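You operate a simulated robot arm through the tools that you are given. There is no shell and no other tool. Be economical: measure what you need, move in short steps, check, and stop when the job is done.

You run a simulated robot arm. Do the job below in one go: nothing can be reset, and whatever is moved stays where it is left.

## Task
Put two of the white fuses from the clear end of the low steel table in the black tray. Stack the green can marked "lime" from the clear end of the low steel table on top of the green can labelled "guava". Take the short purple lamp on the front of the low steel table and put it away on the build bench top. Put the blue beaker in the inside of the dark grey sink. Fetch the clear beaker and stand it on top of the green battery. Put the white spray bottle on the middle of the service bench. Put the yellow reader marked "47" from the top of the fill bench on the service bench before the left dispenser and the yellow reader that says "56" on the black-framed pad. Open the panel bench drawer, take the red cap button and put it in the inside of the panel bench drawer, then shut the drawer. Put the tin labelled "NEW" from the build bench top on top of the cream box there and the tin labelled "ODD" on the flat red panel. Lift the lid of the control box open. The order is free. Set down upright: white fuse, short purple lamp, blue beaker, clear beaker, white spray bottle, yellow reader, tin.

The check looks at the end state, three seconds after you hand in, the way a careful person would. Anything else that was tipped, shoved, dropped, spilled or broken makes it a failure. A push-on lid holds only when it is set on centred and level and pressed home; a screw cap is set on level and turned clockwise until tight.

## Robot
A 6-joint arm with a two-finger gripper on a trunk, on a base that drives. Base frame: it is fixed to the floor where the robot stands at the start and does not move with it; the origin is under the middle of the robot, x ahead of it, y to its left, z up; the surface under the hand at the start is at about z = 0.62. Lengths are in m, angles in degrees, forces in N, time in s.
With the tool pointing down near the work surface it reaches from about 0.5 to 0.82 m from the robot's upright axis, wherever it stands. Its first joint turns from -166.0 to 166.0 degrees. Places, roughly: black tray (24x20 cm) [5.3, -0.64, 0.8]; black-framed pad (9x6x2 cm) [-5.7, -2.5, 0.8]; blue beaker [-5.5, -2.5, 0.75]; build bench top [-5.8, -4.5, 0.8]; clear beaker [-5.5, -2.5, 0.75]; cream box [-5.75, -4.75, 0.75]; flat red panel (13x17x2 cm) [-5.9, -5, 0.8]; green battery [-6.25, -5, 1]; green can [0.5, 0.25, 0.75]; inside of the dark grey sink [-5.6, -2.8, 0.7]; inside of the panel bench drawer [-5.8, -7.5, 0.6]; lid of the control box [-5.6, -3.8, 0.9]; middle of the service bench (15x30 cm) [-1.58, -1.86, 0.72]; panel bench drawer [-5.7, -7.5, 0.7]; red cap button (3x3x4 cm) [-5.9, -4.4, 0.9]; service bench before the left dispenser (12x22 cm) [-2.36, -1.86, 0.72]; short purple lamp (7x7x7 cm) [1.3, -0.1, 0.7]; white fuse [0.5, 0.25, 0.75]; white spray bottle [-5.5, -2.25, 1]; yellow reader [-5.75, -2, 0.75]. Payload 1.66 kg.
Tool frame: the origin (TCP) lies between the finger pads and is the grasp point; the fingertips stand 0.016 m ahead of it; z points along the fingers, y is the line along which they close. The gripper opens to 0.111 m. The gripper's body begins 0.104 m behind the TCP.
Orientation is told as [roll, pitch, yaw] about the base's x, y, z axes, in that order, counted from this pose: with the fingers straight down and closing along the base's y, the tool's x points along the base's -x, its y along +y and its z along -z.

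## Interface
- The arm moves only by the tool drive_tool. Its argument "rows" is a list of rows, each a list of 6 numbers: the shift along the tool's x, y, z in units of 50 mm (1.0 is 50 mm), then the turn, a rotation vector about the tool's x, y, z in units of 4 degrees (1.0 is 4 degrees). In form: [[tx, ty, tz, ax, ay, az], ...]. A call has 1 to 10 rows; each row shifts and turns the commanded pose from where the row before left it, along the tool's axes as they then stand. "jaw" is the gripper command, from -1 (shut) to 1 (fully open), values between in proportion, set as the call begins (left out, the last holds). A call with a number of a shift or a turn outside -1 to 1 is refused whole. Each row takes 0.2 s and may step no farther than 0.05 m and 8.6 degrees from the row before; otherwise, or with a gripper value out of range, the whole call is refused. A pose out of reach is approached as far as the arm can. The call stops where the force on the tool passes 40 N (or 10 N more than at its start, if that is more) or the arm is blocked; 0.2 s more then pass. The fingers move at their own pace and stop on an object; they squeeze with about 32 N. The grip force told is the motor's: it shows also when the fingers shut on nothing. Time passes only in rows, and 0.2 s behind the last, so rows that do not move let the fingers close. It gives the time, the measured TCP pose, the force on the tool (base axes), the opening and the grip force at its end, in the units of the frame above (readings bear some noise), with the torque about the TCP (base axes, N m) and any sound that the robot's microphone picked up, and new pictures: "pictures" is both (left out), scene, wrist or none.
- Cameras (640 x 400 px; columns grow to the right, rows downward): "scene" is now at [0.0624, 0.2043, 1.4389]; the picture's right is [0.18, -0.98, 0.00], its down [-0.73, -0.13, -0.67] and it looks along [0.66, 0.12, -0.74] (base axes); focal length 260 px, centre (320, 200). "wrist" rides on the gripper at [0.07, 0.014, -0.143] in the tool frame; the picture's right is [-0.19, 0.98, 0.00], its down [-0.87, -0.17, -0.47] and it looks along [-0.46, -0.09, 0.88] (tool axes); focal length 230 px, centre (320, 200). There is no depth. A picture from a camera that has moved, and an enlarged one, comes with that camera's place and axes in the base frame and with its lens. The place of the scene camera against the robot may be out by one fixed shift of up to 0.018 m in any direction.
- lift_body(by): slides the trunk up (or, below 0, down) by that many m; the arm and the scene camera ride with it, the base frame stays. It gives what a move gives, with no picture.
- base_move(legs): drives the robot by 1 to 6 legs, each [ahead, left, turn to the left] in m, m and degrees, along the robot's own axes; the way and the turn of a leg run together, so that a leg with both is an arc; at most 1.5 m and 180 degrees a leg. The arm and the cameras ride along, it lands a little off, and it stops where it bumps. It gives what a move gives, and a new picture of the scene camera.
- head_to(pan, tilt): turns the head with the scene camera to pan (to the left, within 120 degrees either way) and tilt (down, from -29 to 69), counted from straight ahead of the robot. It gives what a move gives, and a new picture of the scene camera.
- zoom(camera, box): a new picture of the part [left, top, right, bottom] of that camera's present view, enlarged. The clock stands still meanwhile.
- job_done(): hands the job in; it is judged then, once.

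Go step by step. Nothing tells you exact positions but the pictures and the camera data: compare them with the known pose of the tool, close in by small moves and look again before you grip or let go. The budget is 598 turns and 360 pictures, counting those below and the enlarged ones. Unless the task says otherwise, let go and move clear before handing in, and close with one line.

The tools are called by a JSON object that holds its "fn" and its "kwargs". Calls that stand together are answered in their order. drive_tool: Moves the arm, as the interface text tells. Its arguments: {"type":"object","properties":{"rows":{"type":"array","items":{"type":"array","items":{"type":"number"}}},"jaw":{"type":"number"},"pictures":{"type":"string","enum":["both","scene","wrist","none"]}},"required":["rows"]} The other tools are called the same way: lift_body (by) slides the trunk up or down; base_move (legs) drives the base; head_to (pan, tilt) turns the head that bears the scene camera; zoom (camera, box) takes an enlarged picture of a part of a camera's view; job_done () hands the job in.

At the start:

```text
time_s: 0.0
tool_pos: [0.5028, 0.1129, 1.0212]
tool_rot: [-0.1, 0.0, -0.1]
ft_force: [0.5, 0.7, 0.3]
torque: [0.01, -0.01, -0.01]
finger_gap: 0.1107
grasp_force: 0.1
trunk travel left (down, up): [-0.025, 0.565]
robot x, y, heading: [-0.0006, -0.0007, 0.3]
head pan, tilt: [10.4, 47.7]
```

scene: 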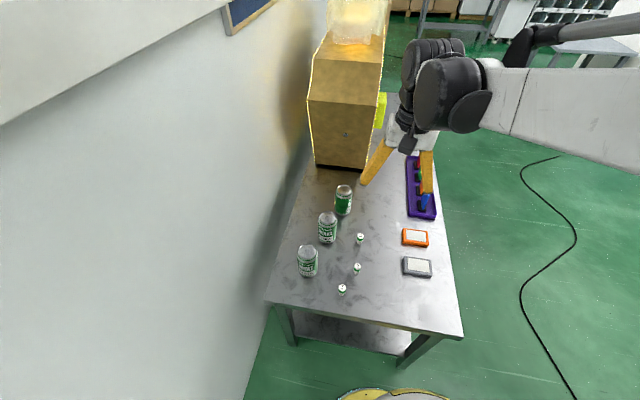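
wrist: 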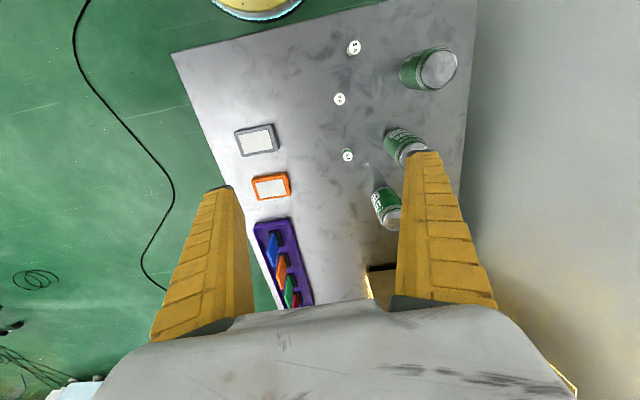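

I see the low steel table with three green cans, three small white fuses, and a purple tray. I'll zoom in to read the labels.

{"fn": "zoom", "kwargs": {"camera": "scene", "box": [280, 170, 440, 300]}}

{"fn": "zoom", "kwargs": {"camera": "scene", "box": [290, 0, 640, 200]}}

```text
3.08 times, centred on (360, 235) of scene
camera zoom: at [0.0624, 0.2043, 1.4389], right [0.18, -0.98, 0.0], down [-0.73, -0.13, -0.67], along [0.66, 0.12, -0.74], focal length 800 px, centre (197, 92)
```

zoom: 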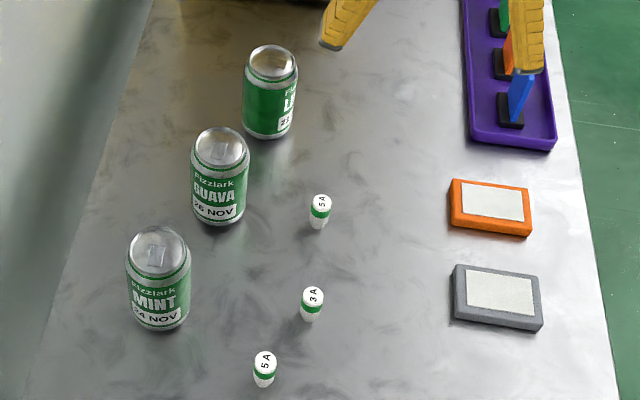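

```text
1.83 times, centred on (465, 100) of scene
camera zoom: at [0.0624, 0.2043, 1.4389], right [0.18, -0.98, 0.0], down [-0.73, -0.13, -0.67], along [0.66, 0.12, -0.74], focal length 475 px, centre (55, 383)
```

zoom: 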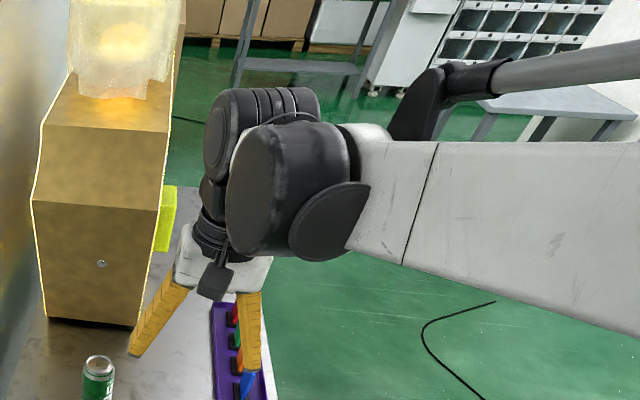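

Lime is the far can, at about (0.746, 0.234); guava is the middle one, at about (0.602, 0.278). I'll move above lime and look with the wrist camera.

{"fn": "drive_tool", "kwargs": {"rows": [[-0.81, 0.4, 0.4, 0, 0, 0], [-0.81, 0.4, 0.4, 0, 0, 0], [-0.81, 0.4, 0.4, 0, 0, 0], [-0.81, 0.4, 0.4, 0, 0, 0], [-0.81, 0.4, 0.4, 0, 0, 0], [-0.81, 0.4, 0.4, 0, 0, 0], [0, 0, 0, 0, 0, 0]], "jaw": 1}}

```text
time_s: 1.6
tool_pos: [0.7471, 0.2322, 0.9018]
tool_rot: [0.0, 0.1, 0.1]
ft_force: [-0.5, 0.7, -0.1]
torque: [-0.02, 0.02, -0.02]
finger_gap: 0.1109
grasp_force: 0.1
trunk travel left (down, up): [-0.025, 0.565]
robot x, y, heading: [-0.0008, -0.0022, 0.0]
head pan, tilt: [10.4, 47.7]
camera scene: at [0.0629, 0.2045, 1.4389], right [0.18, -0.98, 0.0], down [-0.73, -0.13, -0.67], along [0.66, 0.12, -0.74], focal length 260 px, centre (320, 200)
camera wrist: at [0.6777, 0.2456, 1.0444], right [0.19, 0.98, 0.0], down [0.87, -0.17, 0.47], along [0.46, -0.09, -0.88], focal length 230 px, centre (320, 200)
```

scene: 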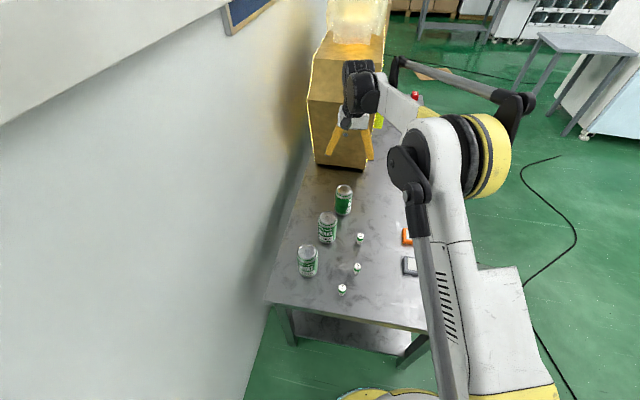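
wrist: 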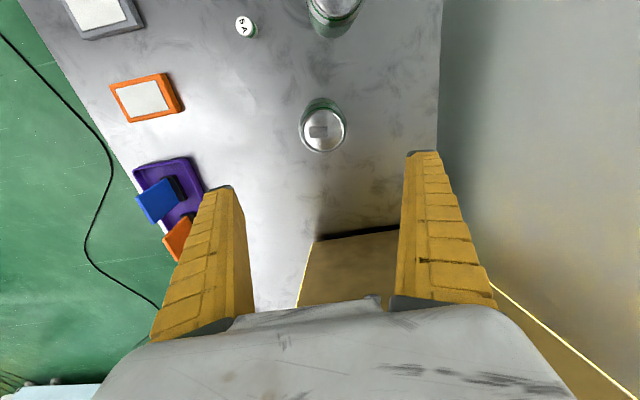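

Lime's top is centred at about (0.739, 0.241). I'll align, descend to z≈0.70 and close on it.

{"fn": "drive_tool", "kwargs": {"rows": [[0.16, 0.19, 0, 0, 0, 0], [0, 0, 0.8, 0, 0, 0], [0, 0, 0.8, 0, 0, 0], [0, 0, 0.8, 0, 0, 0], [0, 0, 0.8, 0, 0, 0], [0, 0, 0.8, 0, 0, 0], [0, 0, 0, 0, 0, 0]], "pictures": "wrist"}}

{"fn": "drive_tool", "kwargs": {"rows": [[0, 0, 0, 0, 0, 0], [0, 0, 0, 0, 0, 0], [0, 0, 0, 0, 0, 0]], "jaw": -1, "pictures": "none"}}

```text
time_s: 3.2
tool_pos: [0.7382, 0.2411, 0.7007]
tool_rot: [0.0, 0.0, 0.0]
ft_force: [0.1, -0.3, -0.3]
torque: [0.0, 0.01, 0.0]
finger_gap: 0.1111
grasp_force: 0.0
trunk travel left (down, up): [-0.025, 0.565]
robot x, y, heading: [-0.0011, 0.0027, 0.1]
head pan, tilt: [10.4, 47.7]
camera wrist: at [0.6682, 0.2555, 0.8448], right [0.19, 0.98, 0.0], down [0.87, -0.17, 0.47], along [0.46, -0.09, -0.88], focal length 230 px, centre (320, 200)
```

wrist: 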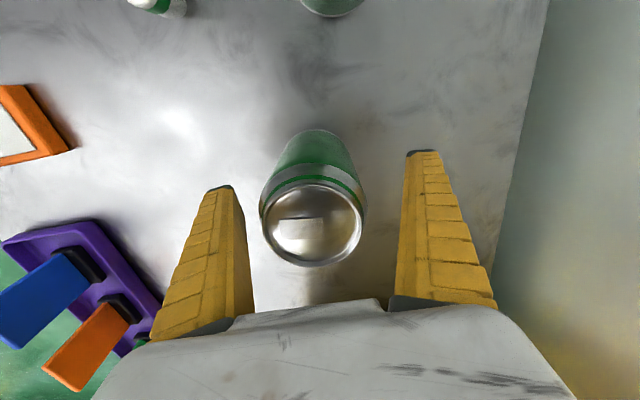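

```text
time_s: 4.0
tool_pos: [0.7375, 0.2421, 0.7018]
tool_rot: [-0.1, 0.0, 0.0]
ft_force: [0.7, -0.9, -1.3]
torque: [-0.02, -0.01, 0.0]
finger_gap: 0.063
grasp_force: 32.2
trunk travel left (down, up): [-0.025, 0.565]
robot x, y, heading: [-0.0015, -0.0015, 0.1]
head pan, tilt: [10.4, 47.7]
```

Lime is gripped. I'll lift it and look for the guava can.

{"fn": "drive_tool", "kwargs": {"rows": [[0, 0, -0.9, 0, 0, 0], [0, 0, -0.9, 0, 0, 0], [0, 0, -0.9, 0, 0, 0], [0, 0, -0.9, 0, 0, 0], [0, 0, -0.9, 0, 0, 0], [0.9, 0.1, 0, 0, 0, 0], [0, 0, 0, 0, 0, 0]]}}

```text
time_s: 5.6
tool_pos: [0.6935, 0.2477, 0.9259]
tool_rot: [0.0, 0.1, 0.0]
ft_force: [-0.1, -0.2, -3.6]
torque: [-0.02, -0.06, -0.04]
finger_gap: 0.063
grasp_force: 31.4
trunk travel left (down, up): [-0.025, 0.565]
robot x, y, heading: [0.0003, -0.0029, 0.2]
head pan, tilt: [10.4, 47.7]
camera scene: at [0.0622, 0.2044, 1.4389], right [0.18, -0.98, 0.0], down [-0.73, -0.13, -0.67], along [0.66, 0.12, -0.74], focal length 260 px, centre (320, 200)
camera wrist: at [0.6234, 0.2606, 1.0695], right [0.19, 0.98, 0.0], down [0.87, -0.17, 0.47], along [0.46, -0.09, -0.88], focal length 230 px, centre (320, 200)
```

scene: 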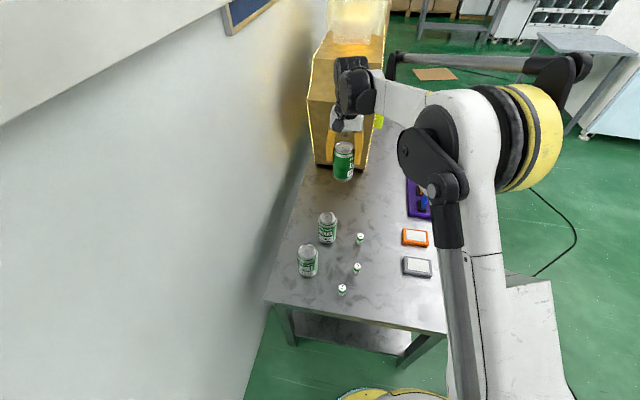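
wrist: 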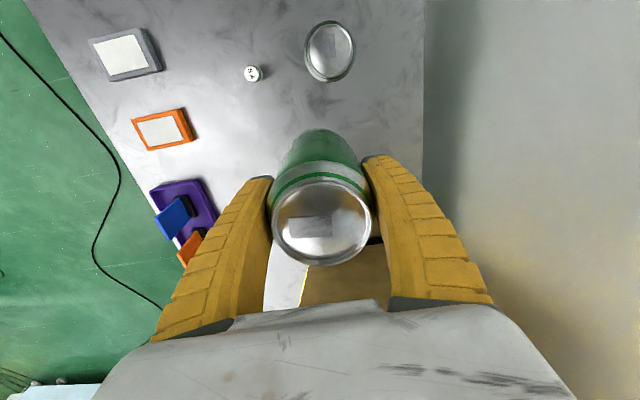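

{"fn": "zoom", "kwargs": {"camera": "wrist", "box": [220, 0, 380, 100]}}

```text
4.00 times, centred on (300, 50) of wrist
camera zoom: at [0.6234, 0.2606, 1.0695], right [0.19, 0.98, 0.0], down [0.87, -0.17, 0.47], along [0.46, -0.09, -0.88], focal length 920 px, centre (400, 800)
```

zoom: 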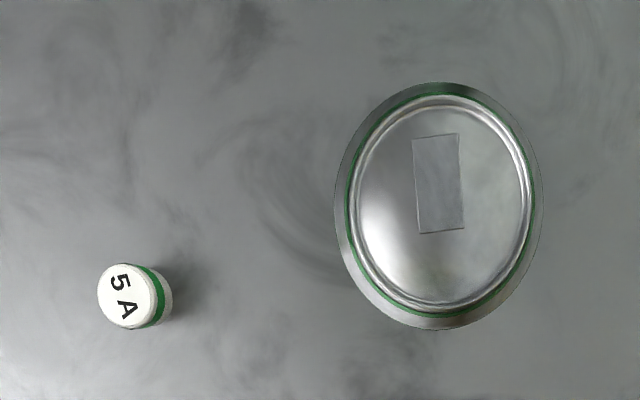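

{"fn": "drive_tool", "kwargs": {"rows": [[0.64, 0.2, 0, 0, 0, 0], [0.64, 0.2, 0, 0, 0, 0], [0.64, 0.2, 0, 0, 0, 0], [0, 0, 0.6, 0, 0, 0], [0, 0, 0.6, 0, 0, 0], [0, 0, 0.6, 0, 0, 0], [0, 0, 0, 0, 0, 0]]}}

{"fn": "zoom", "kwargs": {"camera": "scene", "box": [270, 130, 400, 260]}}

```text
time_s: 7.2
tool_pos: [0.5979, 0.2781, 0.8375]
tool_rot: [0.0, 0.0, 0.0]
ft_force: [0.0, 0.4, -3.4]
torque: [0.01, 0.04, 0.01]
finger_gap: 0.0629
grasp_force: 31.6
trunk travel left (down, up): [-0.025, 0.565]
robot x, y, heading: [0.0006, -0.0049, 0.4]
head pan, tilt: [10.4, 47.7]
camera scene: at [0.0628, 0.2045, 1.4389], right [0.18, -0.98, 0.0], down [-0.73, -0.13, -0.67], along [0.66, 0.12, -0.74], focal length 260 px, centre (320, 200)
camera wrist: at [0.5287, 0.2908, 0.9798], right [0.19, 0.98, 0.0], down [0.87, -0.17, 0.47], along [0.46, -0.09, -0.88], focal length 230 px, centre (320, 200)
```

scene: 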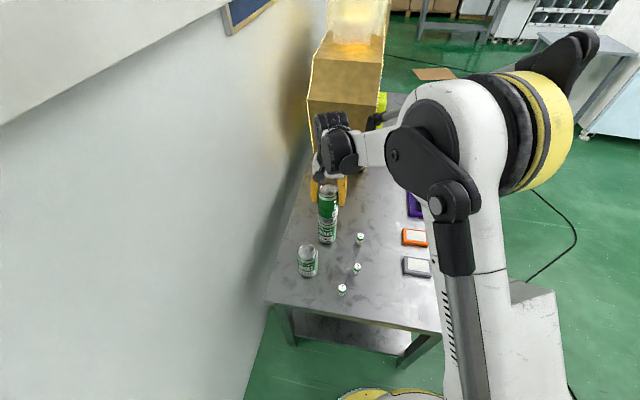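
wrist: 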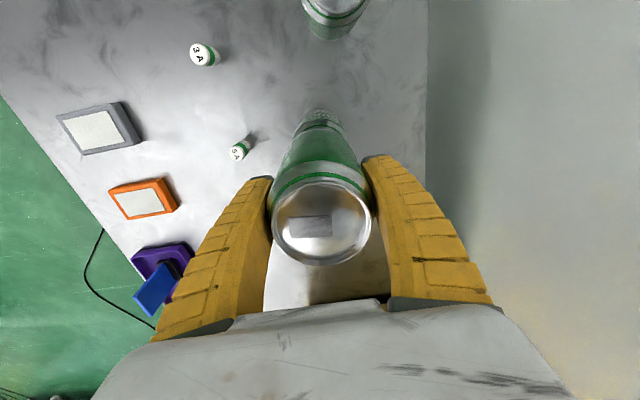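

```text
3.08 times, centred on (335, 195) of scene
camera zoom: at [0.0628, 0.2045, 1.4389], right [0.18, -0.98, 0.0], down [-0.73, -0.13, -0.67], along [0.66, 0.12, -0.74], focal length 800 px, centre (274, 215)
```

zoom: 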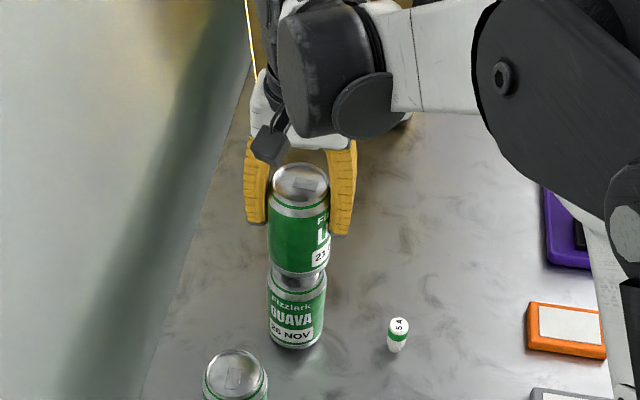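

Lime sits lined up over guava. I'll lower it until it touches.

{"fn": "drive_tool", "kwargs": {"rows": [[0, 0, 0.1, 0, 0, 0], [0, 0, 0.1, 0, 0, 0], [0, 0, 0.08, 0, 0, 0], [0, 0, 0.06, 0, 0, 0], [0, 0, 0, 0, 0, 0]], "pictures": "none"}}

```text
time_s: 8.4
tool_pos: [0.5978, 0.2781, 0.8215]
tool_rot: [0.0, 0.0, -0.1]
ft_force: [4.4, -1.8, 23.9]
torque: [-0.08, -0.24, -0.1]
finger_gap: 0.064
grasp_force: 31.5
trunk travel left (down, up): [-0.025, 0.565]
robot x, y, heading: [0.0011, -0.0027, 0.4]
head pan, tilt: [10.4, 47.7]
```

{"fn": "drive_tool", "kwargs": {"rows": [[0, 0, -0.02, 0, 0, 0], [0, 0, -0.01, 0, 0, 0]], "pictures": "none"}}

{"fn": "drive_tool", "kwargs": {"rows": [[0, 0, 0, 0, 0, 0], [0, 0, 0, 0, 0, 0], [0, 0, 0, 0, 0, 0]], "jaw": 0.9, "pictures": "none"}}

{"fn": "drive_tool", "kwargs": {"rows": [[0, 0, -0.5, 0, 0, 0], [0, 0, -0.8, 0, 0, 0], [0, 0, -0.9, 0, 0, 0], [0, 0, -0.9, 0, 0, 0], [0, 0, 0, 0, 0, 0]]}}

```text
time_s: 9.0
tool_pos: [0.5973, 0.2782, 0.8205]
tool_rot: [0.0, 0.0, 0.1]
ft_force: [4.7, -1.5, 10.7]
torque: [-0.35, -0.56, 0.0]
finger_gap: 0.0632
grasp_force: 31.5
trunk travel left (down, up): [-0.025, 0.565]
robot x, y, heading: [-0.0006, -0.0015, 0.2]
head pan, tilt: [10.4, 47.7]
```

```text
time_s: 9.8
tool_pos: [0.5961, 0.2773, 0.8226]
tool_rot: [0.0, 0.0, -0.1]
ft_force: [0.0, 0.5, 0.0]
torque: [-0.04, 0.01, 0.0]
finger_gap: 0.1059
grasp_force: 0.0
trunk travel left (down, up): [-0.025, 0.565]
robot x, y, heading: [0.0015, -0.003, -0.1]
head pan, tilt: [10.4, 47.7]
```

```text
time_s: 11.0
tool_pos: [0.5963, 0.2778, 0.9772]
tool_rot: [-0.1, 0.0, 0.0]
ft_force: [0.3, -1.0, -0.3]
torque: [0.0, -0.01, 0.02]
finger_gap: 0.1057
grasp_force: 0.0
trunk travel left (down, up): [-0.025, 0.565]
robot x, y, heading: [0.0023, -0.0008, -0.1]
head pan, tilt: [10.4, 47.7]
camera scene: at [0.0622, 0.2042, 1.4389], right [0.18, -0.98, 0.0], down [-0.73, -0.13, -0.67], along [0.66, 0.12, -0.74], focal length 260 px, centre (320, 200)
camera wrist: at [0.5267, 0.2906, 1.1203], right [0.19, 0.98, 0.0], down [0.87, -0.17, 0.47], along [0.46, -0.09, -0.88], focal length 230 px, centre (320, 200)
```

scene: 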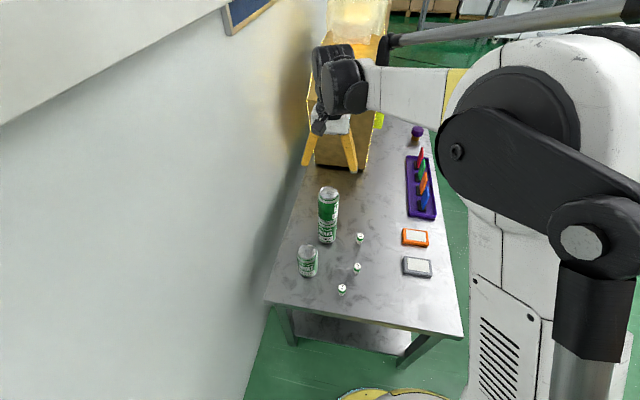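
wrist: 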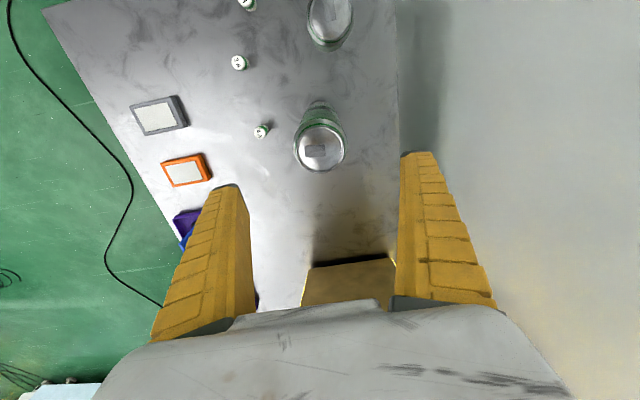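

The stack stands. Now I'll go over the far fuse at about (0.596, 0.158) with the jaw half open.

{"fn": "drive_tool", "kwargs": {"rows": [[0, -0.9, 0, 0, 0, 0], [0, -0.9, 0, 0, 0, 0], [0, -0.6, 0.6, 0, 0, 0], [0, 0, 0.9, 0, 0, 0], [0, 0, 0.9, 0, 0, 0], [0, 0, 0.9, 0, 0, 0], [0, 0, 0, 0, 0, 0]], "jaw": 0, "pictures": "wrist"}}

{"fn": "zoom", "kwargs": {"camera": "wrist", "box": [240, 80, 400, 180]}}

```text
time_s: 12.6
tool_pos: [0.5988, 0.1564, 0.8109]
tool_rot: [0.0, 0.1, -0.1]
ft_force: [1.1, -0.1, 0.8]
torque: [0.07, 0.01, 0.0]
finger_gap: 0.0578
grasp_force: 1.3
trunk travel left (down, up): [-0.025, 0.565]
robot x, y, heading: [0.0021, 0.0, -0.0]
head pan, tilt: [10.4, 47.7]
camera wrist: at [0.5287, 0.1694, 0.9548], right [0.19, 0.98, 0.0], down [0.87, -0.17, 0.47], along [0.46, -0.09, -0.88], focal length 230 px, centre (320, 200)
```

wrist: 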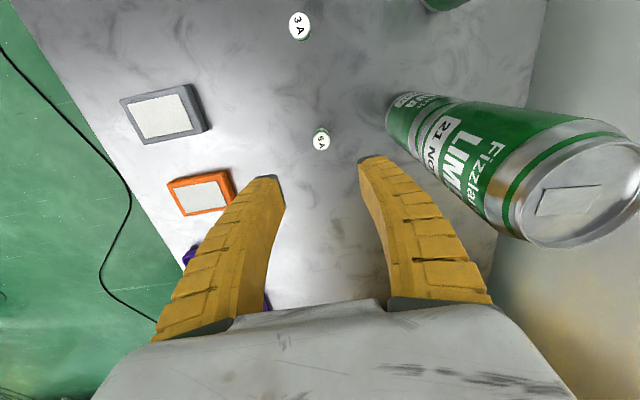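

```text
4.00 times, centred on (320, 130) of wrist
camera zoom: at [0.5287, 0.1694, 0.9548], right [0.19, 0.98, 0.0], down [0.87, -0.17, 0.47], along [0.46, -0.09, -0.88], focal length 920 px, centre (320, 480)
```

zoom: 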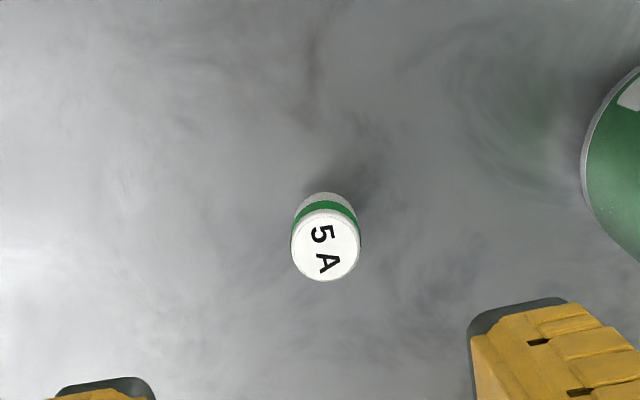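

{"fn": "drive_tool", "kwargs": {"rows": [[-0.04, 0.01, 0.85, 0, 0, 0], [0, 0, 0.85, 0, 0, 0], [0, 0, 0.85, 0, 0, 0], [0, 0, 0.84, 0, 0, 0], [0, 0, 0, 0, 0, 0]], "pictures": "none"}}

{"fn": "drive_tool", "kwargs": {"rows": [[0, 0, 0, 0, 0, 0], [0, 0, 0, 0, 0, 0]], "jaw": -1, "pictures": "wrist"}}

```text
time_s: 13.8
tool_pos: [0.5987, 0.1586, 0.6418]
tool_rot: [0.1, 0.1, 0.0]
ft_force: [0.0, -0.1, 0.3]
torque: [0.02, 0.0, 0.02]
finger_gap: 0.0576
grasp_force: 0.8
trunk travel left (down, up): [-0.025, 0.565]
robot x, y, heading: [0.0043, -0.0, 0.0]
head pan, tilt: [10.4, 47.7]
```

```text
time_s: 14.4
tool_pos: [0.6004, 0.1604, 0.6416]
tool_rot: [0.0, -0.1, 0.0]
ft_force: [0.5, 0.2, 0.1]
torque: [-0.01, -0.04, -0.01]
finger_gap: 0.0158
grasp_force: 32.2
trunk travel left (down, up): [-0.025, 0.565]
robot x, y, heading: [-0.0025, -0.0031, -0.1]
head pan, tilt: [10.4, 47.7]
camera wrist: at [0.5293, 0.1723, 0.7861], right [0.19, 0.98, 0.0], down [0.87, -0.17, 0.47], along [0.46, -0.09, -0.88], focal length 230 px, centre (320, 200)
```

wrist: 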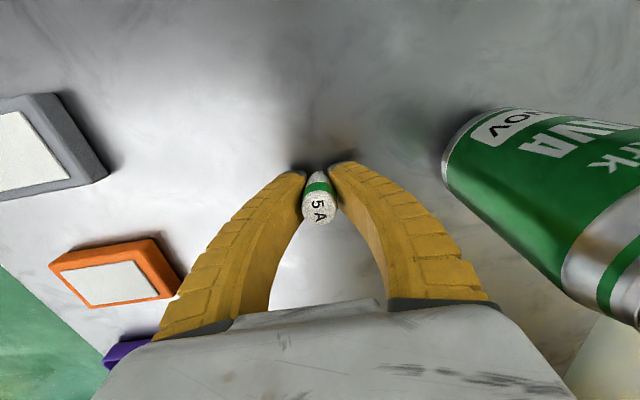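

The fuse is held. I'll lift it and look around to plan the drive to the black tray.

{"fn": "drive_tool", "kwargs": {"rows": [[0, 0, -0.95, 0, 0, 0], [0, 0, -0.95, 0, 0, 0], [0, 0, -0.95, 0, 0, 0], [0, 0, -0.95, 0, 0, 0], [0, 0, -0.95, 0, 0, 0], [0, 0, -0.95, 0, 0, 0], [0, 0, -0.95, 0, 0, 0], [0, 0, -0.95, 0, 0, 0]], "pictures": "wrist"}}

{"fn": "head_to", "kwargs": {"pan": -10, "tilt": 15}}

{"fn": "head_to", "kwargs": {"pan": -90, "tilt": 20}}

```text
time_s: 16.2
tool_pos: [0.6017, 0.1598, 1.0211]
tool_rot: [0.1, 0.0, 0.0]
ft_force: [0.3, -0.1, -0.5]
torque: [-0.01, 0.02, 0.01]
finger_gap: 0.0157
grasp_force: 31.8
trunk travel left (down, up): [-0.025, 0.565]
robot x, y, heading: [-0.0015, -0.0014, 0.2]
head pan, tilt: [10.4, 47.7]
camera wrist: at [0.5314, 0.1727, 1.1648], right [0.19, 0.98, 0.0], down [0.87, -0.17, 0.47], along [0.46, -0.09, -0.88], focal length 230 px, centre (320, 200)
```

wrist: 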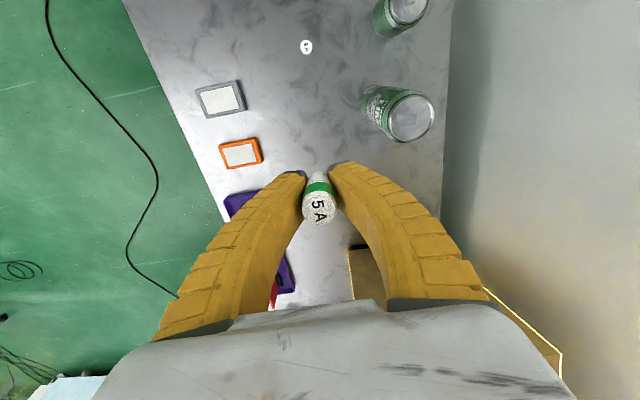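

```text
time_s: 17.2
tool_pos: [0.6007, 0.1597, 1.02]
tool_rot: [0.0, -0.1, 0.0]
ft_force: [-0.4, 0.0, 0.3]
torque: [-0.04, 0.02, 0.02]
finger_gap: 0.0156
grasp_force: 31.5
trunk travel left (down, up): [-0.025, 0.565]
robot x, y, heading: [-0.0027, 0.0003, -0.1]
head pan, tilt: [-10.0, 15.0]
camera scene: at [0.0766, 0.1738, 1.4894], right [-0.17, -0.98, 0.0], down [-0.26, 0.04, -0.97], along [0.95, -0.17, -0.26], focal length 260 px, centre (320, 200)
```

scene: 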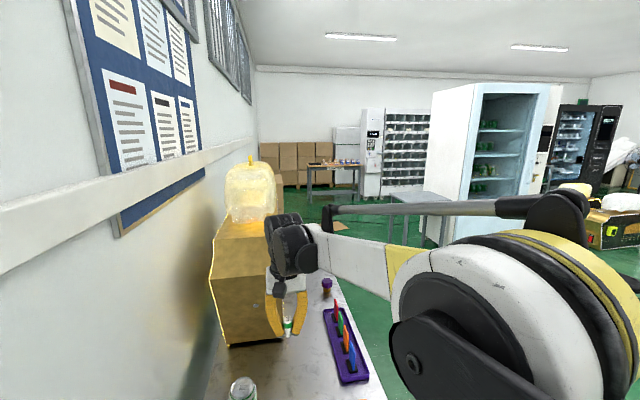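

```text
time_s: 18.7
tool_pos: [0.6007, 0.1605, 1.0201]
tool_rot: [0.0, 0.0, 0.0]
ft_force: [-0.3, 0.5, 0.6]
torque: [-0.04, -0.03, -0.03]
finger_gap: 0.0152
grasp_force: 31.8
trunk travel left (down, up): [-0.025, 0.565]
robot x, y, heading: [-0.0023, -0.0003, 0.0]
head pan, tilt: [-90.0, 20.0]
camera scene: at [-0.0153, 0.0969, 1.4813], right [-1.0, 0.0, 0.0], down [0.0, 0.34, -0.94], along [0.0, -0.94, -0.34], focal length 260 px, centre (320, 200)
```

scene: 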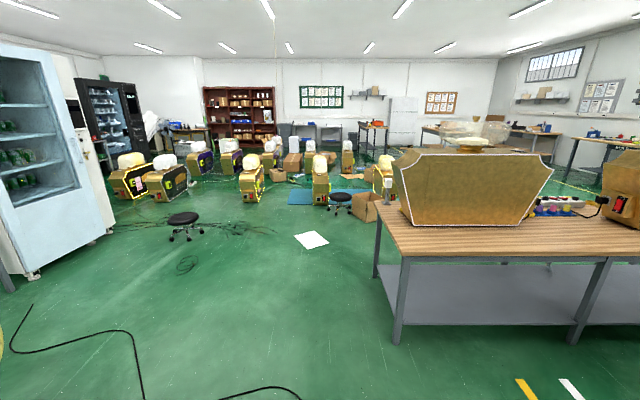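

The tray table is ahead at about x=5.3. I'll sidestep right, clear of the steel table, and look ahead.

{"fn": "base_move", "kwargs": {"legs": [[0, -0.7, 0]]}}

{"fn": "head_to", "kwargs": {"pan": 0, "tilt": 20}}

```text
time_s: 22.5
tool_pos: [0.5994, -0.5284, 1.0213]
tool_rot: [0.1, 0.0, -0.5]
ft_force: [0.1, 0.0, -0.6]
torque: [-0.03, -0.04, 0.02]
finger_gap: 0.0151
grasp_force: 32.0
trunk travel left (down, up): [-0.025, 0.565]
robot x, y, heading: [-0.0033, -0.6832, -0.3]
head pan, tilt: [-90.0, 20.0]
camera scene: at [-0.0175, -0.5864, 1.4813], right [-1.0, 0.01, 0.0], down [0.0, 0.34, -0.94], along [-0.01, -0.94, -0.34], focal length 260 px, centre (320, 200)
```

scene: 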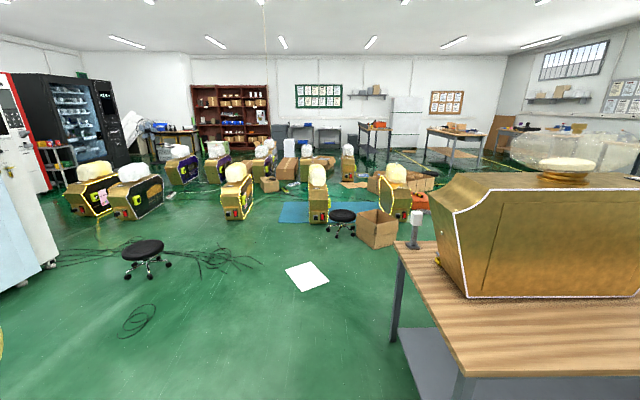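

```text
time_s: 24.1
tool_pos: [0.6001, -0.5275, 1.0198]
tool_rot: [0.0, 0.0, -0.5]
ft_force: [-0.7, -1.0, -0.7]
torque: [0.0, -0.03, 0.0]
finger_gap: 0.0153
grasp_force: 31.4
trunk travel left (down, up): [-0.025, 0.565]
robot x, y, heading: [-0.0054, -0.6822, -0.2]
head pan, tilt: [0.0, 20.0]
camera scene: at [0.0764, -0.494, 1.4813], right [-0.01, -1.0, 0.0], down [-0.34, 0.0, -0.94], along [0.94, -0.01, -0.34], focal length 260 px, centre (320, 200)
```

scene: 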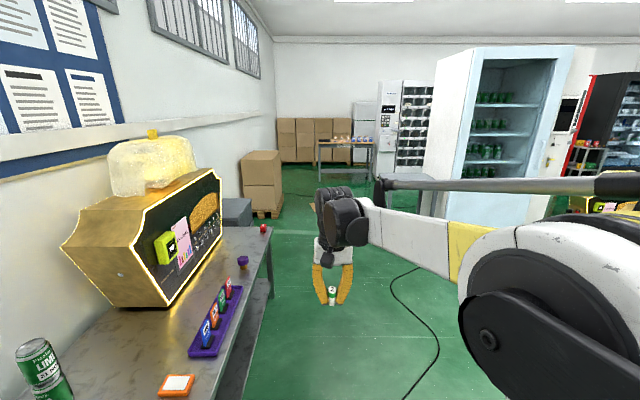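

{"fn": "base_move", "kwargs": {"legs": [[1.5, 0, 0], [1.5, 0, 0]]}}

```text
time_s: 38.6
tool_pos: [3.5973, -0.5345, 1.0205]
tool_rot: [0.0, 0.0, -0.2]
ft_force: [0.2, 0.0, 0.3]
torque: [-0.01, -0.02, 0.02]
finger_gap: 0.0142
grasp_force: 32.2
trunk travel left (down, up): [-0.025, 0.565]
robot x, y, heading: [2.9937, -0.6908, -0.4]
head pan, tilt: [0.0, 20.0]
camera scene: at [3.074, -0.5008, 1.4813], right [-0.01, -1.0, 0.0], down [-0.34, 0.0, -0.94], along [0.94, -0.01, -0.34], focal length 260 px, centre (320, 200)
```

scene: 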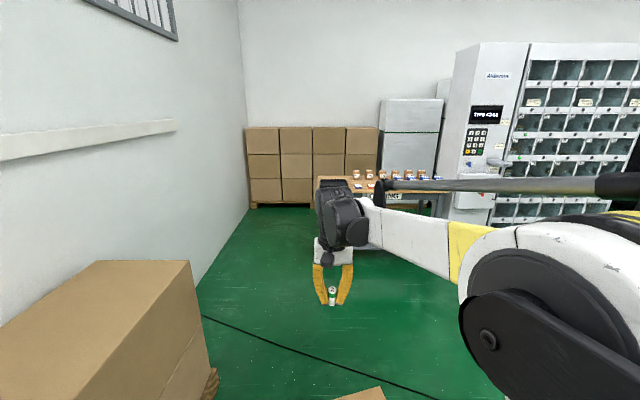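

{"fn": "base_move", "kwargs": {"legs": [[1.1, 0, 0]]}}

{"fn": "head_to", "kwargs": {"pan": 0, "tilt": 40}}

```text
time_s: 44.2
tool_pos: [4.7005, -0.55, 1.0212]
tool_rot: [0.0, 0.0, -0.9]
ft_force: [-0.8, -0.8, -0.3]
torque: [0.0, -0.02, 0.0]
finger_gap: 0.0136
grasp_force: 31.8
trunk travel left (down, up): [-0.025, 0.565]
robot x, y, heading: [4.0945, -0.7034, -0.8]
head pan, tilt: [0.0, 20.0]
camera scene: at [4.1775, -0.5127, 1.4813], right [-0.01, -1.0, 0.0], down [-0.34, 0.01, -0.94], along [0.94, -0.01, -0.34], focal length 260 px, centre (320, 200)
```

scene: 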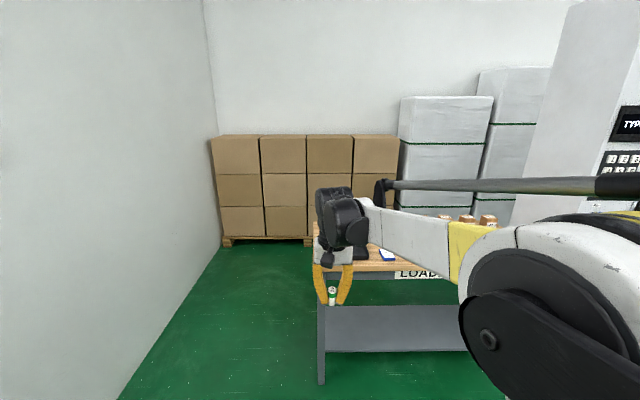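

```text
time_s: 45.0
tool_pos: [4.7014, -0.5515, 1.0196]
tool_rot: [0.0, 0.0, -0.9]
ft_force: [0.6, -0.6, -1.0]
torque: [0.0, 0.0, 0.03]
finger_gap: 0.0136
grasp_force: 31.7
trunk travel left (down, up): [-0.025, 0.565]
robot x, y, heading: [4.0965, -0.7041, -0.7]
head pan, tilt: [0.0, 40.0]
camera scene: at [4.1693, -0.5126, 1.45], right [-0.01, -1.0, 0.0], down [-0.64, 0.01, -0.77], along [0.77, -0.01, -0.64], focal length 260 px, centre (320, 200)
```

scene: 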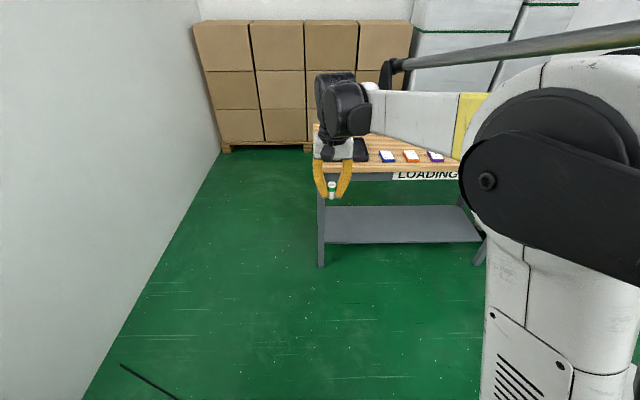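

{"fn": "drive_tool", "kwargs": {"rows": [[0, -0.5, 0, 0, 0, 0]], "pictures": "wrist"}}

```text
time_s: 45.5
tool_pos: [4.6985, -0.5745, 1.021]
tool_rot: [0.0, 0.0, -0.7]
ft_force: [-0.7, 0.6, -0.5]
torque: [-0.03, -0.01, -0.03]
finger_gap: 0.0133
grasp_force: 32.1
trunk travel left (down, up): [-0.025, 0.565]
robot x, y, heading: [4.0999, -0.7015, -1.0]
head pan, tilt: [0.0, 40.0]
camera wrist: at [4.6291, -0.5612, 1.1639], right [0.2, 0.98, 0.0], down [0.86, -0.18, 0.47], along [0.46, -0.1, -0.88], focal length 230 px, centre (320, 200)
```

wrist: 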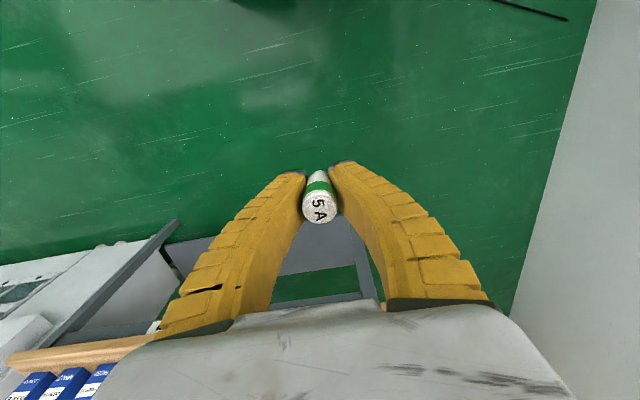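

{"fn": "base_move", "kwargs": {"legs": [[0.5, 0.0, 0.8]]}}

{"fn": "head_to", "kwargs": {"pan": -10, "tilt": 50}}

{"fn": "drive_tool", "kwargs": {"rows": [[-0.5, -0.5, 0, 0, 0, 0], [0, 0, 0, 0, 0, 0]], "pictures": "wrist"}}

```text
time_s: 48.4
tool_pos: [5.2009, -0.5676, 1.0199]
tool_rot: [-0.1, -0.1, 0.2]
ft_force: [-0.2, 0.1, 0.3]
torque: [-0.03, -0.01, 0.0]
finger_gap: 0.0134
grasp_force: 31.6
trunk travel left (down, up): [-0.025, 0.565]
robot x, y, heading: [4.603, -0.7057, 0.5]
head pan, tilt: [0.0, 40.0]
camera scene: at [4.6707, -0.5142, 1.4499], right [0.0, -1.0, 0.0], down [-0.64, 0.0, -0.77], along [0.77, 0.0, -0.64], focal length 260 px, centre (320, 200)
```

scene: 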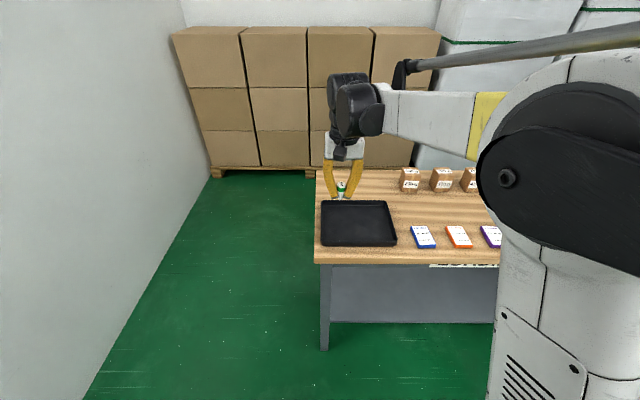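

```text
time_s: 49.1
tool_pos: [5.2011, -0.5668, 1.0196]
tool_rot: [0.0, 0.1, 0.2]
ft_force: [0.3, -0.1, -0.5]
torque: [-0.01, 0.0, -0.02]
finger_gap: 0.0132
grasp_force: 32.4
trunk travel left (down, up): [-0.025, 0.565]
robot x, y, heading: [4.6024, -0.7047, 0.2]
head pan, tilt: [-10.0, 50.0]
camera scene: at [4.6614, -0.5276, 1.4358], right [-0.17, -0.99, 0.0], down [-0.75, 0.13, -0.64], along [0.63, -0.11, -0.77], focal length 260 px, centre (320, 200)
```

scene: 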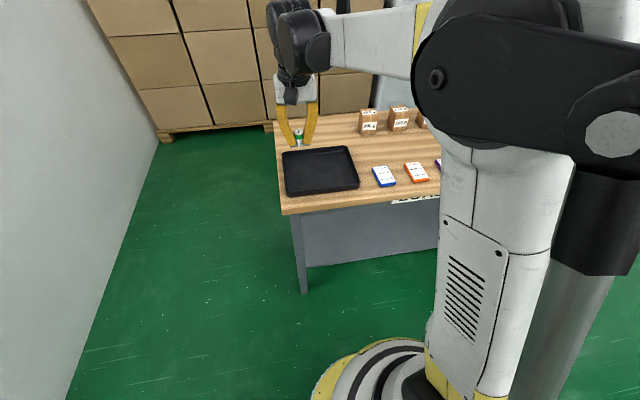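

```text
time_s: 49.7
tool_pos: [5.2273, -0.5922, 1.0216]
tool_rot: [0.0, 0.0, 0.2]
ft_force: [1.0, -0.2, -0.1]
torque: [0.04, -0.01, 0.0]
finger_gap: 0.0131
grasp_force: 31.8
trunk travel left (down, up): [-0.025, 0.565]
robot x, y, heading: [4.6009, -0.7061, 0.3]
head pan, tilt: [-10.0, 50.0]
camera wrist: at [5.1564, -0.5789, 1.1645], right [0.19, 0.98, 0.0], down [0.87, -0.16, 0.47], along [0.46, -0.09, -0.88], focal length 230 px, centre (320, 200)
```

wrist: 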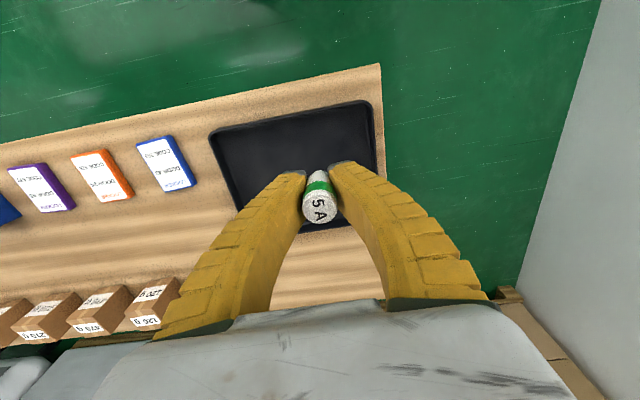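

The tray is centred near (5.32, -0.64). I'll move over its left half and descend.

{"fn": "drive_tool", "kwargs": {"rows": [[-0.8, -0.1, 0, 0, 0, 0], [-0.8, -0.1, 0.2, 0, 0, 0], [0, 0, 0.9, 0, 0, 0], [0, 0, 0.9, 0, 0, 0], [0, 0, 0.5, 0, 0, 0], [0, 0, 0, 0, 0, 0]]}}

{"fn": "zoom", "kwargs": {"camera": "scene", "box": [250, 80, 400, 230]}}

```text
time_s: 51.1
tool_pos: [5.3039, -0.6012, 0.8949]
tool_rot: [0.0, 0.0, 0.2]
ft_force: [0.2, 0.5, 0.3]
torque: [0.02, 0.0, 0.0]
finger_gap: 0.0133
grasp_force: 31.7
trunk travel left (down, up): [-0.025, 0.565]
robot x, y, heading: [4.6007, -0.7048, 0.4]
head pan, tilt: [-10.0, 50.0]
camera scene: at [4.6615, -0.5276, 1.4357], right [-0.17, -0.99, 0.0], down [-0.75, 0.13, -0.64], along [0.63, -0.11, -0.77], focal length 260 px, centre (320, 200)
camera wrist: at [5.2345, -0.5889, 1.0372], right [0.19, 0.98, 0.0], down [0.87, -0.16, 0.47], along [0.46, -0.09, -0.88], focal length 230 px, centre (320, 200)
```

scene: 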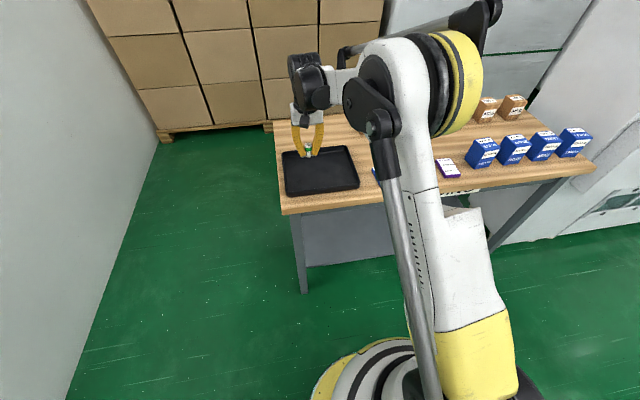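
wrist: 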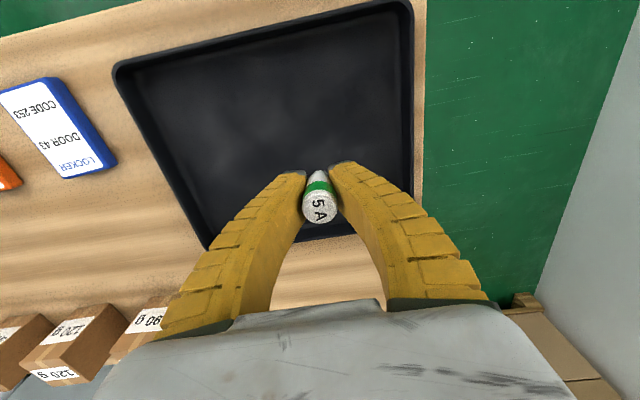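

```text
2.67 times, centred on (325, 155) of scene
camera zoom: at [4.6615, -0.5276, 1.4357], right [-0.17, -0.99, 0.0], down [-0.75, 0.13, -0.64], along [0.63, -0.11, -0.77], focal length 693 px, centre (307, 320)
```

zoom: 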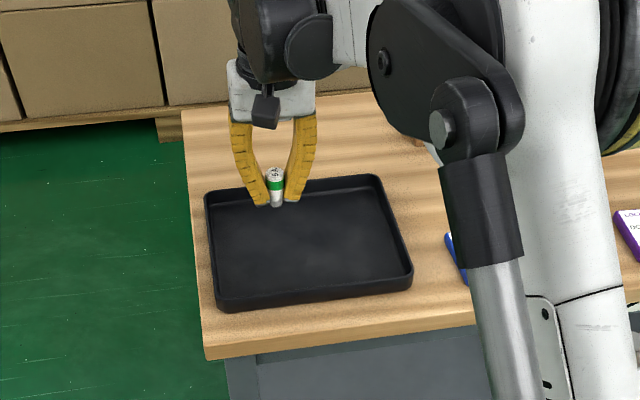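

{"fn": "drive_tool", "kwargs": {"rows": [[0, 0, 0.6, 0, 0, 0], [0, 0, 0.5, 0, 0, 0], [0, 0, 0.2, 0, 0, 0], [0, 0, 0.1, 0, 0, 0], [0, 0, 0.1, 0, 0, 0], [0, 0, 0.1, 0, 0, 0], [0, 0, 0.1, 0, 0, 0], [0, 0, 0.1, 0, 0, 0], [0, 0, 0.1, 0, 0, 0]], "pictures": "wrist"}}

```text
time_s: 52.8
tool_pos: [5.3046, -0.602, 0.8161]
tool_rot: [0.0, -0.2, 0.1]
ft_force: [-1.8, 0.2, 32.1]
torque: [-0.01, 0.04, 0.03]
finger_gap: 0.0138
grasp_force: 31.8
trunk travel left (down, up): [-0.025, 0.565]
robot x, y, heading: [4.6036, -0.7055, 0.4]
head pan, tilt: [-10.0, 50.0]
stopped in row 8: the force on the tool passed its limit at 42 N (the readings are from after the stop); the commanded pose is now the measured one
camera wrist: at [5.2344, -0.5895, 0.9587], right [0.19, 0.98, 0.0], down [0.86, -0.16, 0.48], along [0.47, -0.09, -0.88], focal length 230 px, centre (320, 200)
```

wrist: 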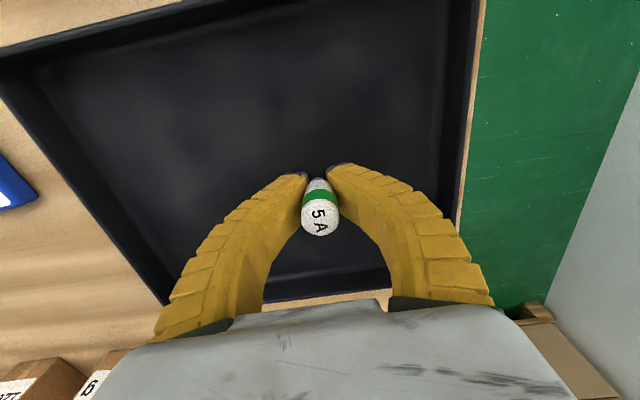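

{"fn": "drive_tool", "kwargs": {"rows": [[0, 0, -0.03, 0, 0, 0], [0, 0, 0, 0, 0, 0]], "pictures": "none"}}

{"fn": "drive_tool", "kwargs": {"rows": [[0, 0, 0, 0, 0, 0], [0, 0, 0, 0, 0, 0]], "jaw": -0.3, "pictures": "none"}}

{"fn": "drive_tool", "kwargs": {"rows": [[0, 0, -0.4, 0, 0, 0], [0, 0, -0.8, 0, 0, 0], [0, 0, -0.9, 0, 0, 0], [0, 0, -0.9, 0, 0, 0], [0, 0, 0, 0, 0, 0]]}}

```text
time_s: 53.4
tool_pos: [5.3046, -0.6019, 0.8152]
tool_rot: [0.0, -0.2, 0.2]
ft_force: [-3.2, 0.6, 30.0]
torque: [-0.02, 0.05, 0.08]
finger_gap: 0.0139
grasp_force: 31.9
trunk travel left (down, up): [-0.025, 0.565]
robot x, y, heading: [4.6026, -0.7073, 0.2]
head pan, tilt: [-10.0, 50.0]
```

```text
time_s: 54.0
tool_pos: [5.3051, -0.6007, 0.8151]
tool_rot: [-0.1, -0.2, 0.2]
ft_force: [-1.2, 0.0, 22.4]
torque: [0.02, 0.11, 0.01]
finger_gap: 0.0332
grasp_force: 0.0
trunk travel left (down, up): [-0.025, 0.565]
robot x, y, heading: [4.6031, -0.7058, 0.1]
head pan, tilt: [-10.0, 50.0]
```

```text
time_s: 55.2
tool_pos: [5.3058, -0.6006, 0.9647]
tool_rot: [0.0, -0.1, 0.3]
ft_force: [0.2, -0.6, -0.8]
torque: [0.02, 0.01, 0.02]
finger_gap: 0.0414
grasp_force: 1.8
trunk travel left (down, up): [-0.025, 0.565]
robot x, y, heading: [4.603, -0.7044, 0.4]
head pan, tilt: [-10.0, 50.0]
camera scene: at [4.6613, -0.5277, 1.4357], right [-0.17, -0.99, 0.0], down [-0.75, 0.13, -0.64], along [0.63, -0.11, -0.77], focal length 260 px, centre (320, 200)
camera wrist: at [5.2358, -0.5882, 1.1081], right [0.19, 0.98, 0.0], down [0.87, -0.16, 0.47], along [0.47, -0.09, -0.88], focal length 230 px, centre (320, 200)
```

scene: 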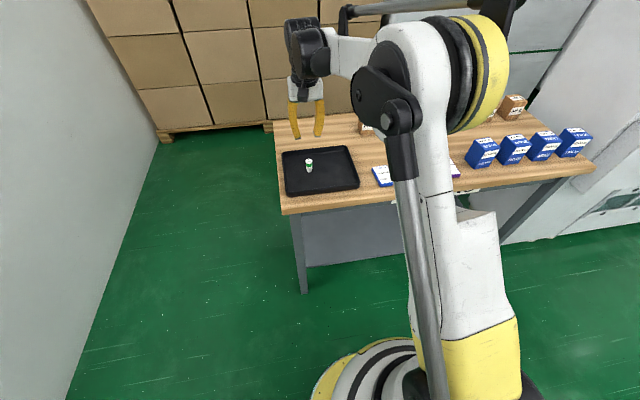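
wrist: 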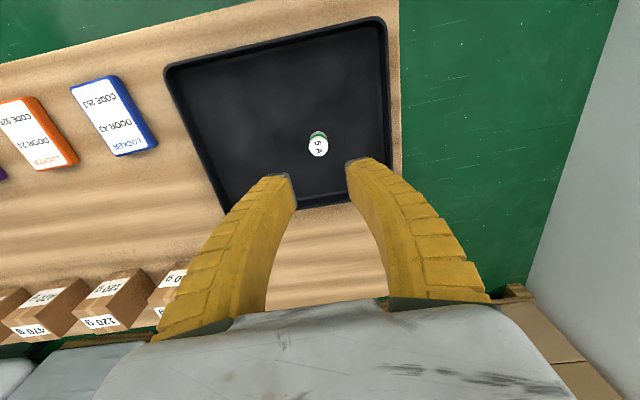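

Fuse 1 stands in the tray. I'm driving back for the 3A fuse.

{"fn": "drive_tool", "kwargs": {"rows": [[0.9, 0.2, -0.4, 0, 0, 0], [0.9, 0.2, -0.4, 0, 0, 0], [0, 0, -0.4, 0, 0, 0]], "pictures": "none"}}

{"fn": "base_move", "kwargs": {"legs": [[-1.5, 0, 0], [-1.5, 0, 0], [-1.5, 0, 0], [-0.22, 0, 0]]}}

```text
refused: row 1 steps farther than a row can; nothing moved
```

```text
time_s: 78.1
tool_pos: [0.5715, -0.4829, 0.9654]
tool_rot: [0.0, -0.1, -4.0]
ft_force: [0.8, 0.7, 0.4]
torque: [0.03, -0.01, 0.01]
finger_gap: 0.041
grasp_force: 1.7
trunk travel left (down, up): [-0.025, 0.565]
robot x, y, heading: [-0.1363, -0.5334, -3.9]
head pan, tilt: [-10.0, 50.0]
camera scene: at [-0.0659, -0.3614, 1.4358], right [-0.24, -0.97, 0.0], down [-0.74, 0.19, -0.64], along [0.62, -0.16, -0.77], focal length 260 px, centre (320, 200)
```

scene: 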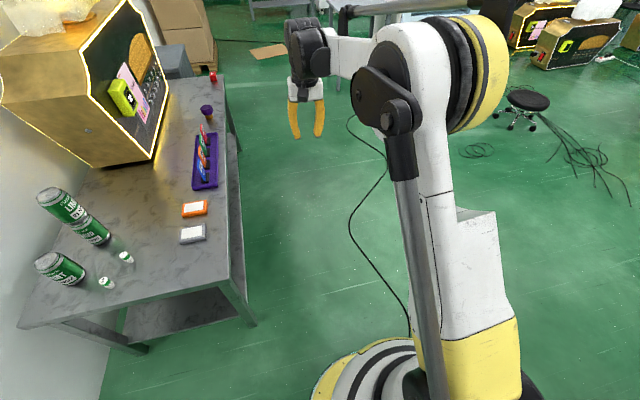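

{"fn": "drive_tool", "kwargs": {"rows": [[0.6, 0, -0.5, 0, 0, 0], [0.6, 0, -0.5, 0, 0, 0]], "pictures": "none"}}

{"fn": "base_move", "kwargs": {"legs": [[0, 0, 3.9], [0, 0.54, 0]]}}

{"fn": "head_to", "kwargs": {"pan": 10, "tilt": 48}}

```text
time_s: 78.7
tool_pos: [0.5099, -0.4819, 1.0139]
tool_rot: [-0.1, -0.1, -4.1]
ft_force: [0.3, 0.9, 0.2]
torque: [-0.02, -0.05, -0.03]
finger_gap: 0.0413
grasp_force: 1.9
trunk travel left (down, up): [-0.025, 0.565]
robot x, y, heading: [-0.1403, -0.5324, -3.9]
head pan, tilt: [-10.0, 50.0]
```

```text
time_s: 82.3
tool_pos: [0.5109, 0.1066, 1.0145]
tool_rot: [-0.1, -0.2, -0.6]
ft_force: [0.4, 0.3, 0.4]
torque: [-0.03, -0.02, 0.01]
finger_gap: 0.0413
grasp_force: 1.5
trunk travel left (down, up): [-0.025, 0.565]
robot x, y, heading: [-0.1356, 0.0128, -0.6]
head pan, tilt: [-10.0, 50.0]
camera scene: at [-0.0727, 0.1901, 1.4357], right [-0.18, -0.98, 0.0], down [-0.75, 0.14, -0.64], along [0.63, -0.12, -0.77], focal length 260 px, centre (320, 200)
```

scene: 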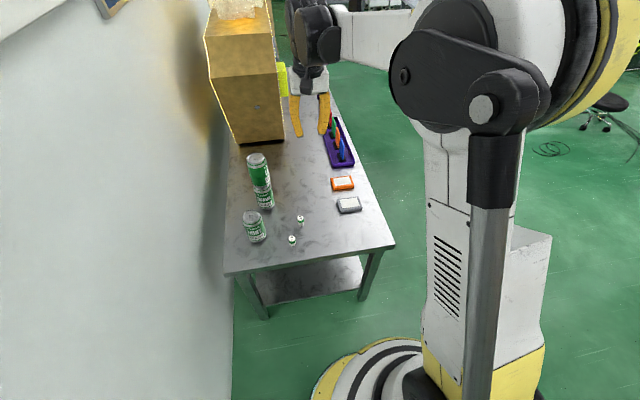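

```text
time_s: 83.1
tool_pos: [0.5106, 0.1073, 1.0135]
tool_rot: [0.0, -0.1, -0.6]
ft_force: [-0.2, 0.1, -0.3]
torque: [0.02, 0.01, 0.0]
finger_gap: 0.0411
grasp_force: 2.3
trunk travel left (down, up): [-0.025, 0.565]
robot x, y, heading: [-0.1373, 0.0123, -0.6]
head pan, tilt: [10.0, 48.0]
camera scene: at [-0.0706, 0.217, 1.4384], right [0.16, -0.99, 0.0], down [-0.73, -0.12, -0.67], along [0.66, 0.11, -0.74], focal length 260 px, centre (320, 200)
```

scene: 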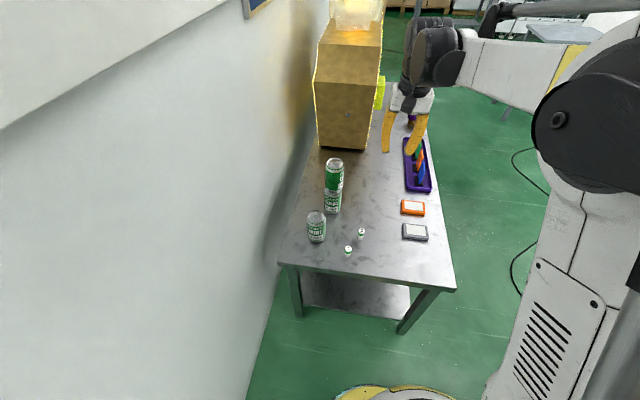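

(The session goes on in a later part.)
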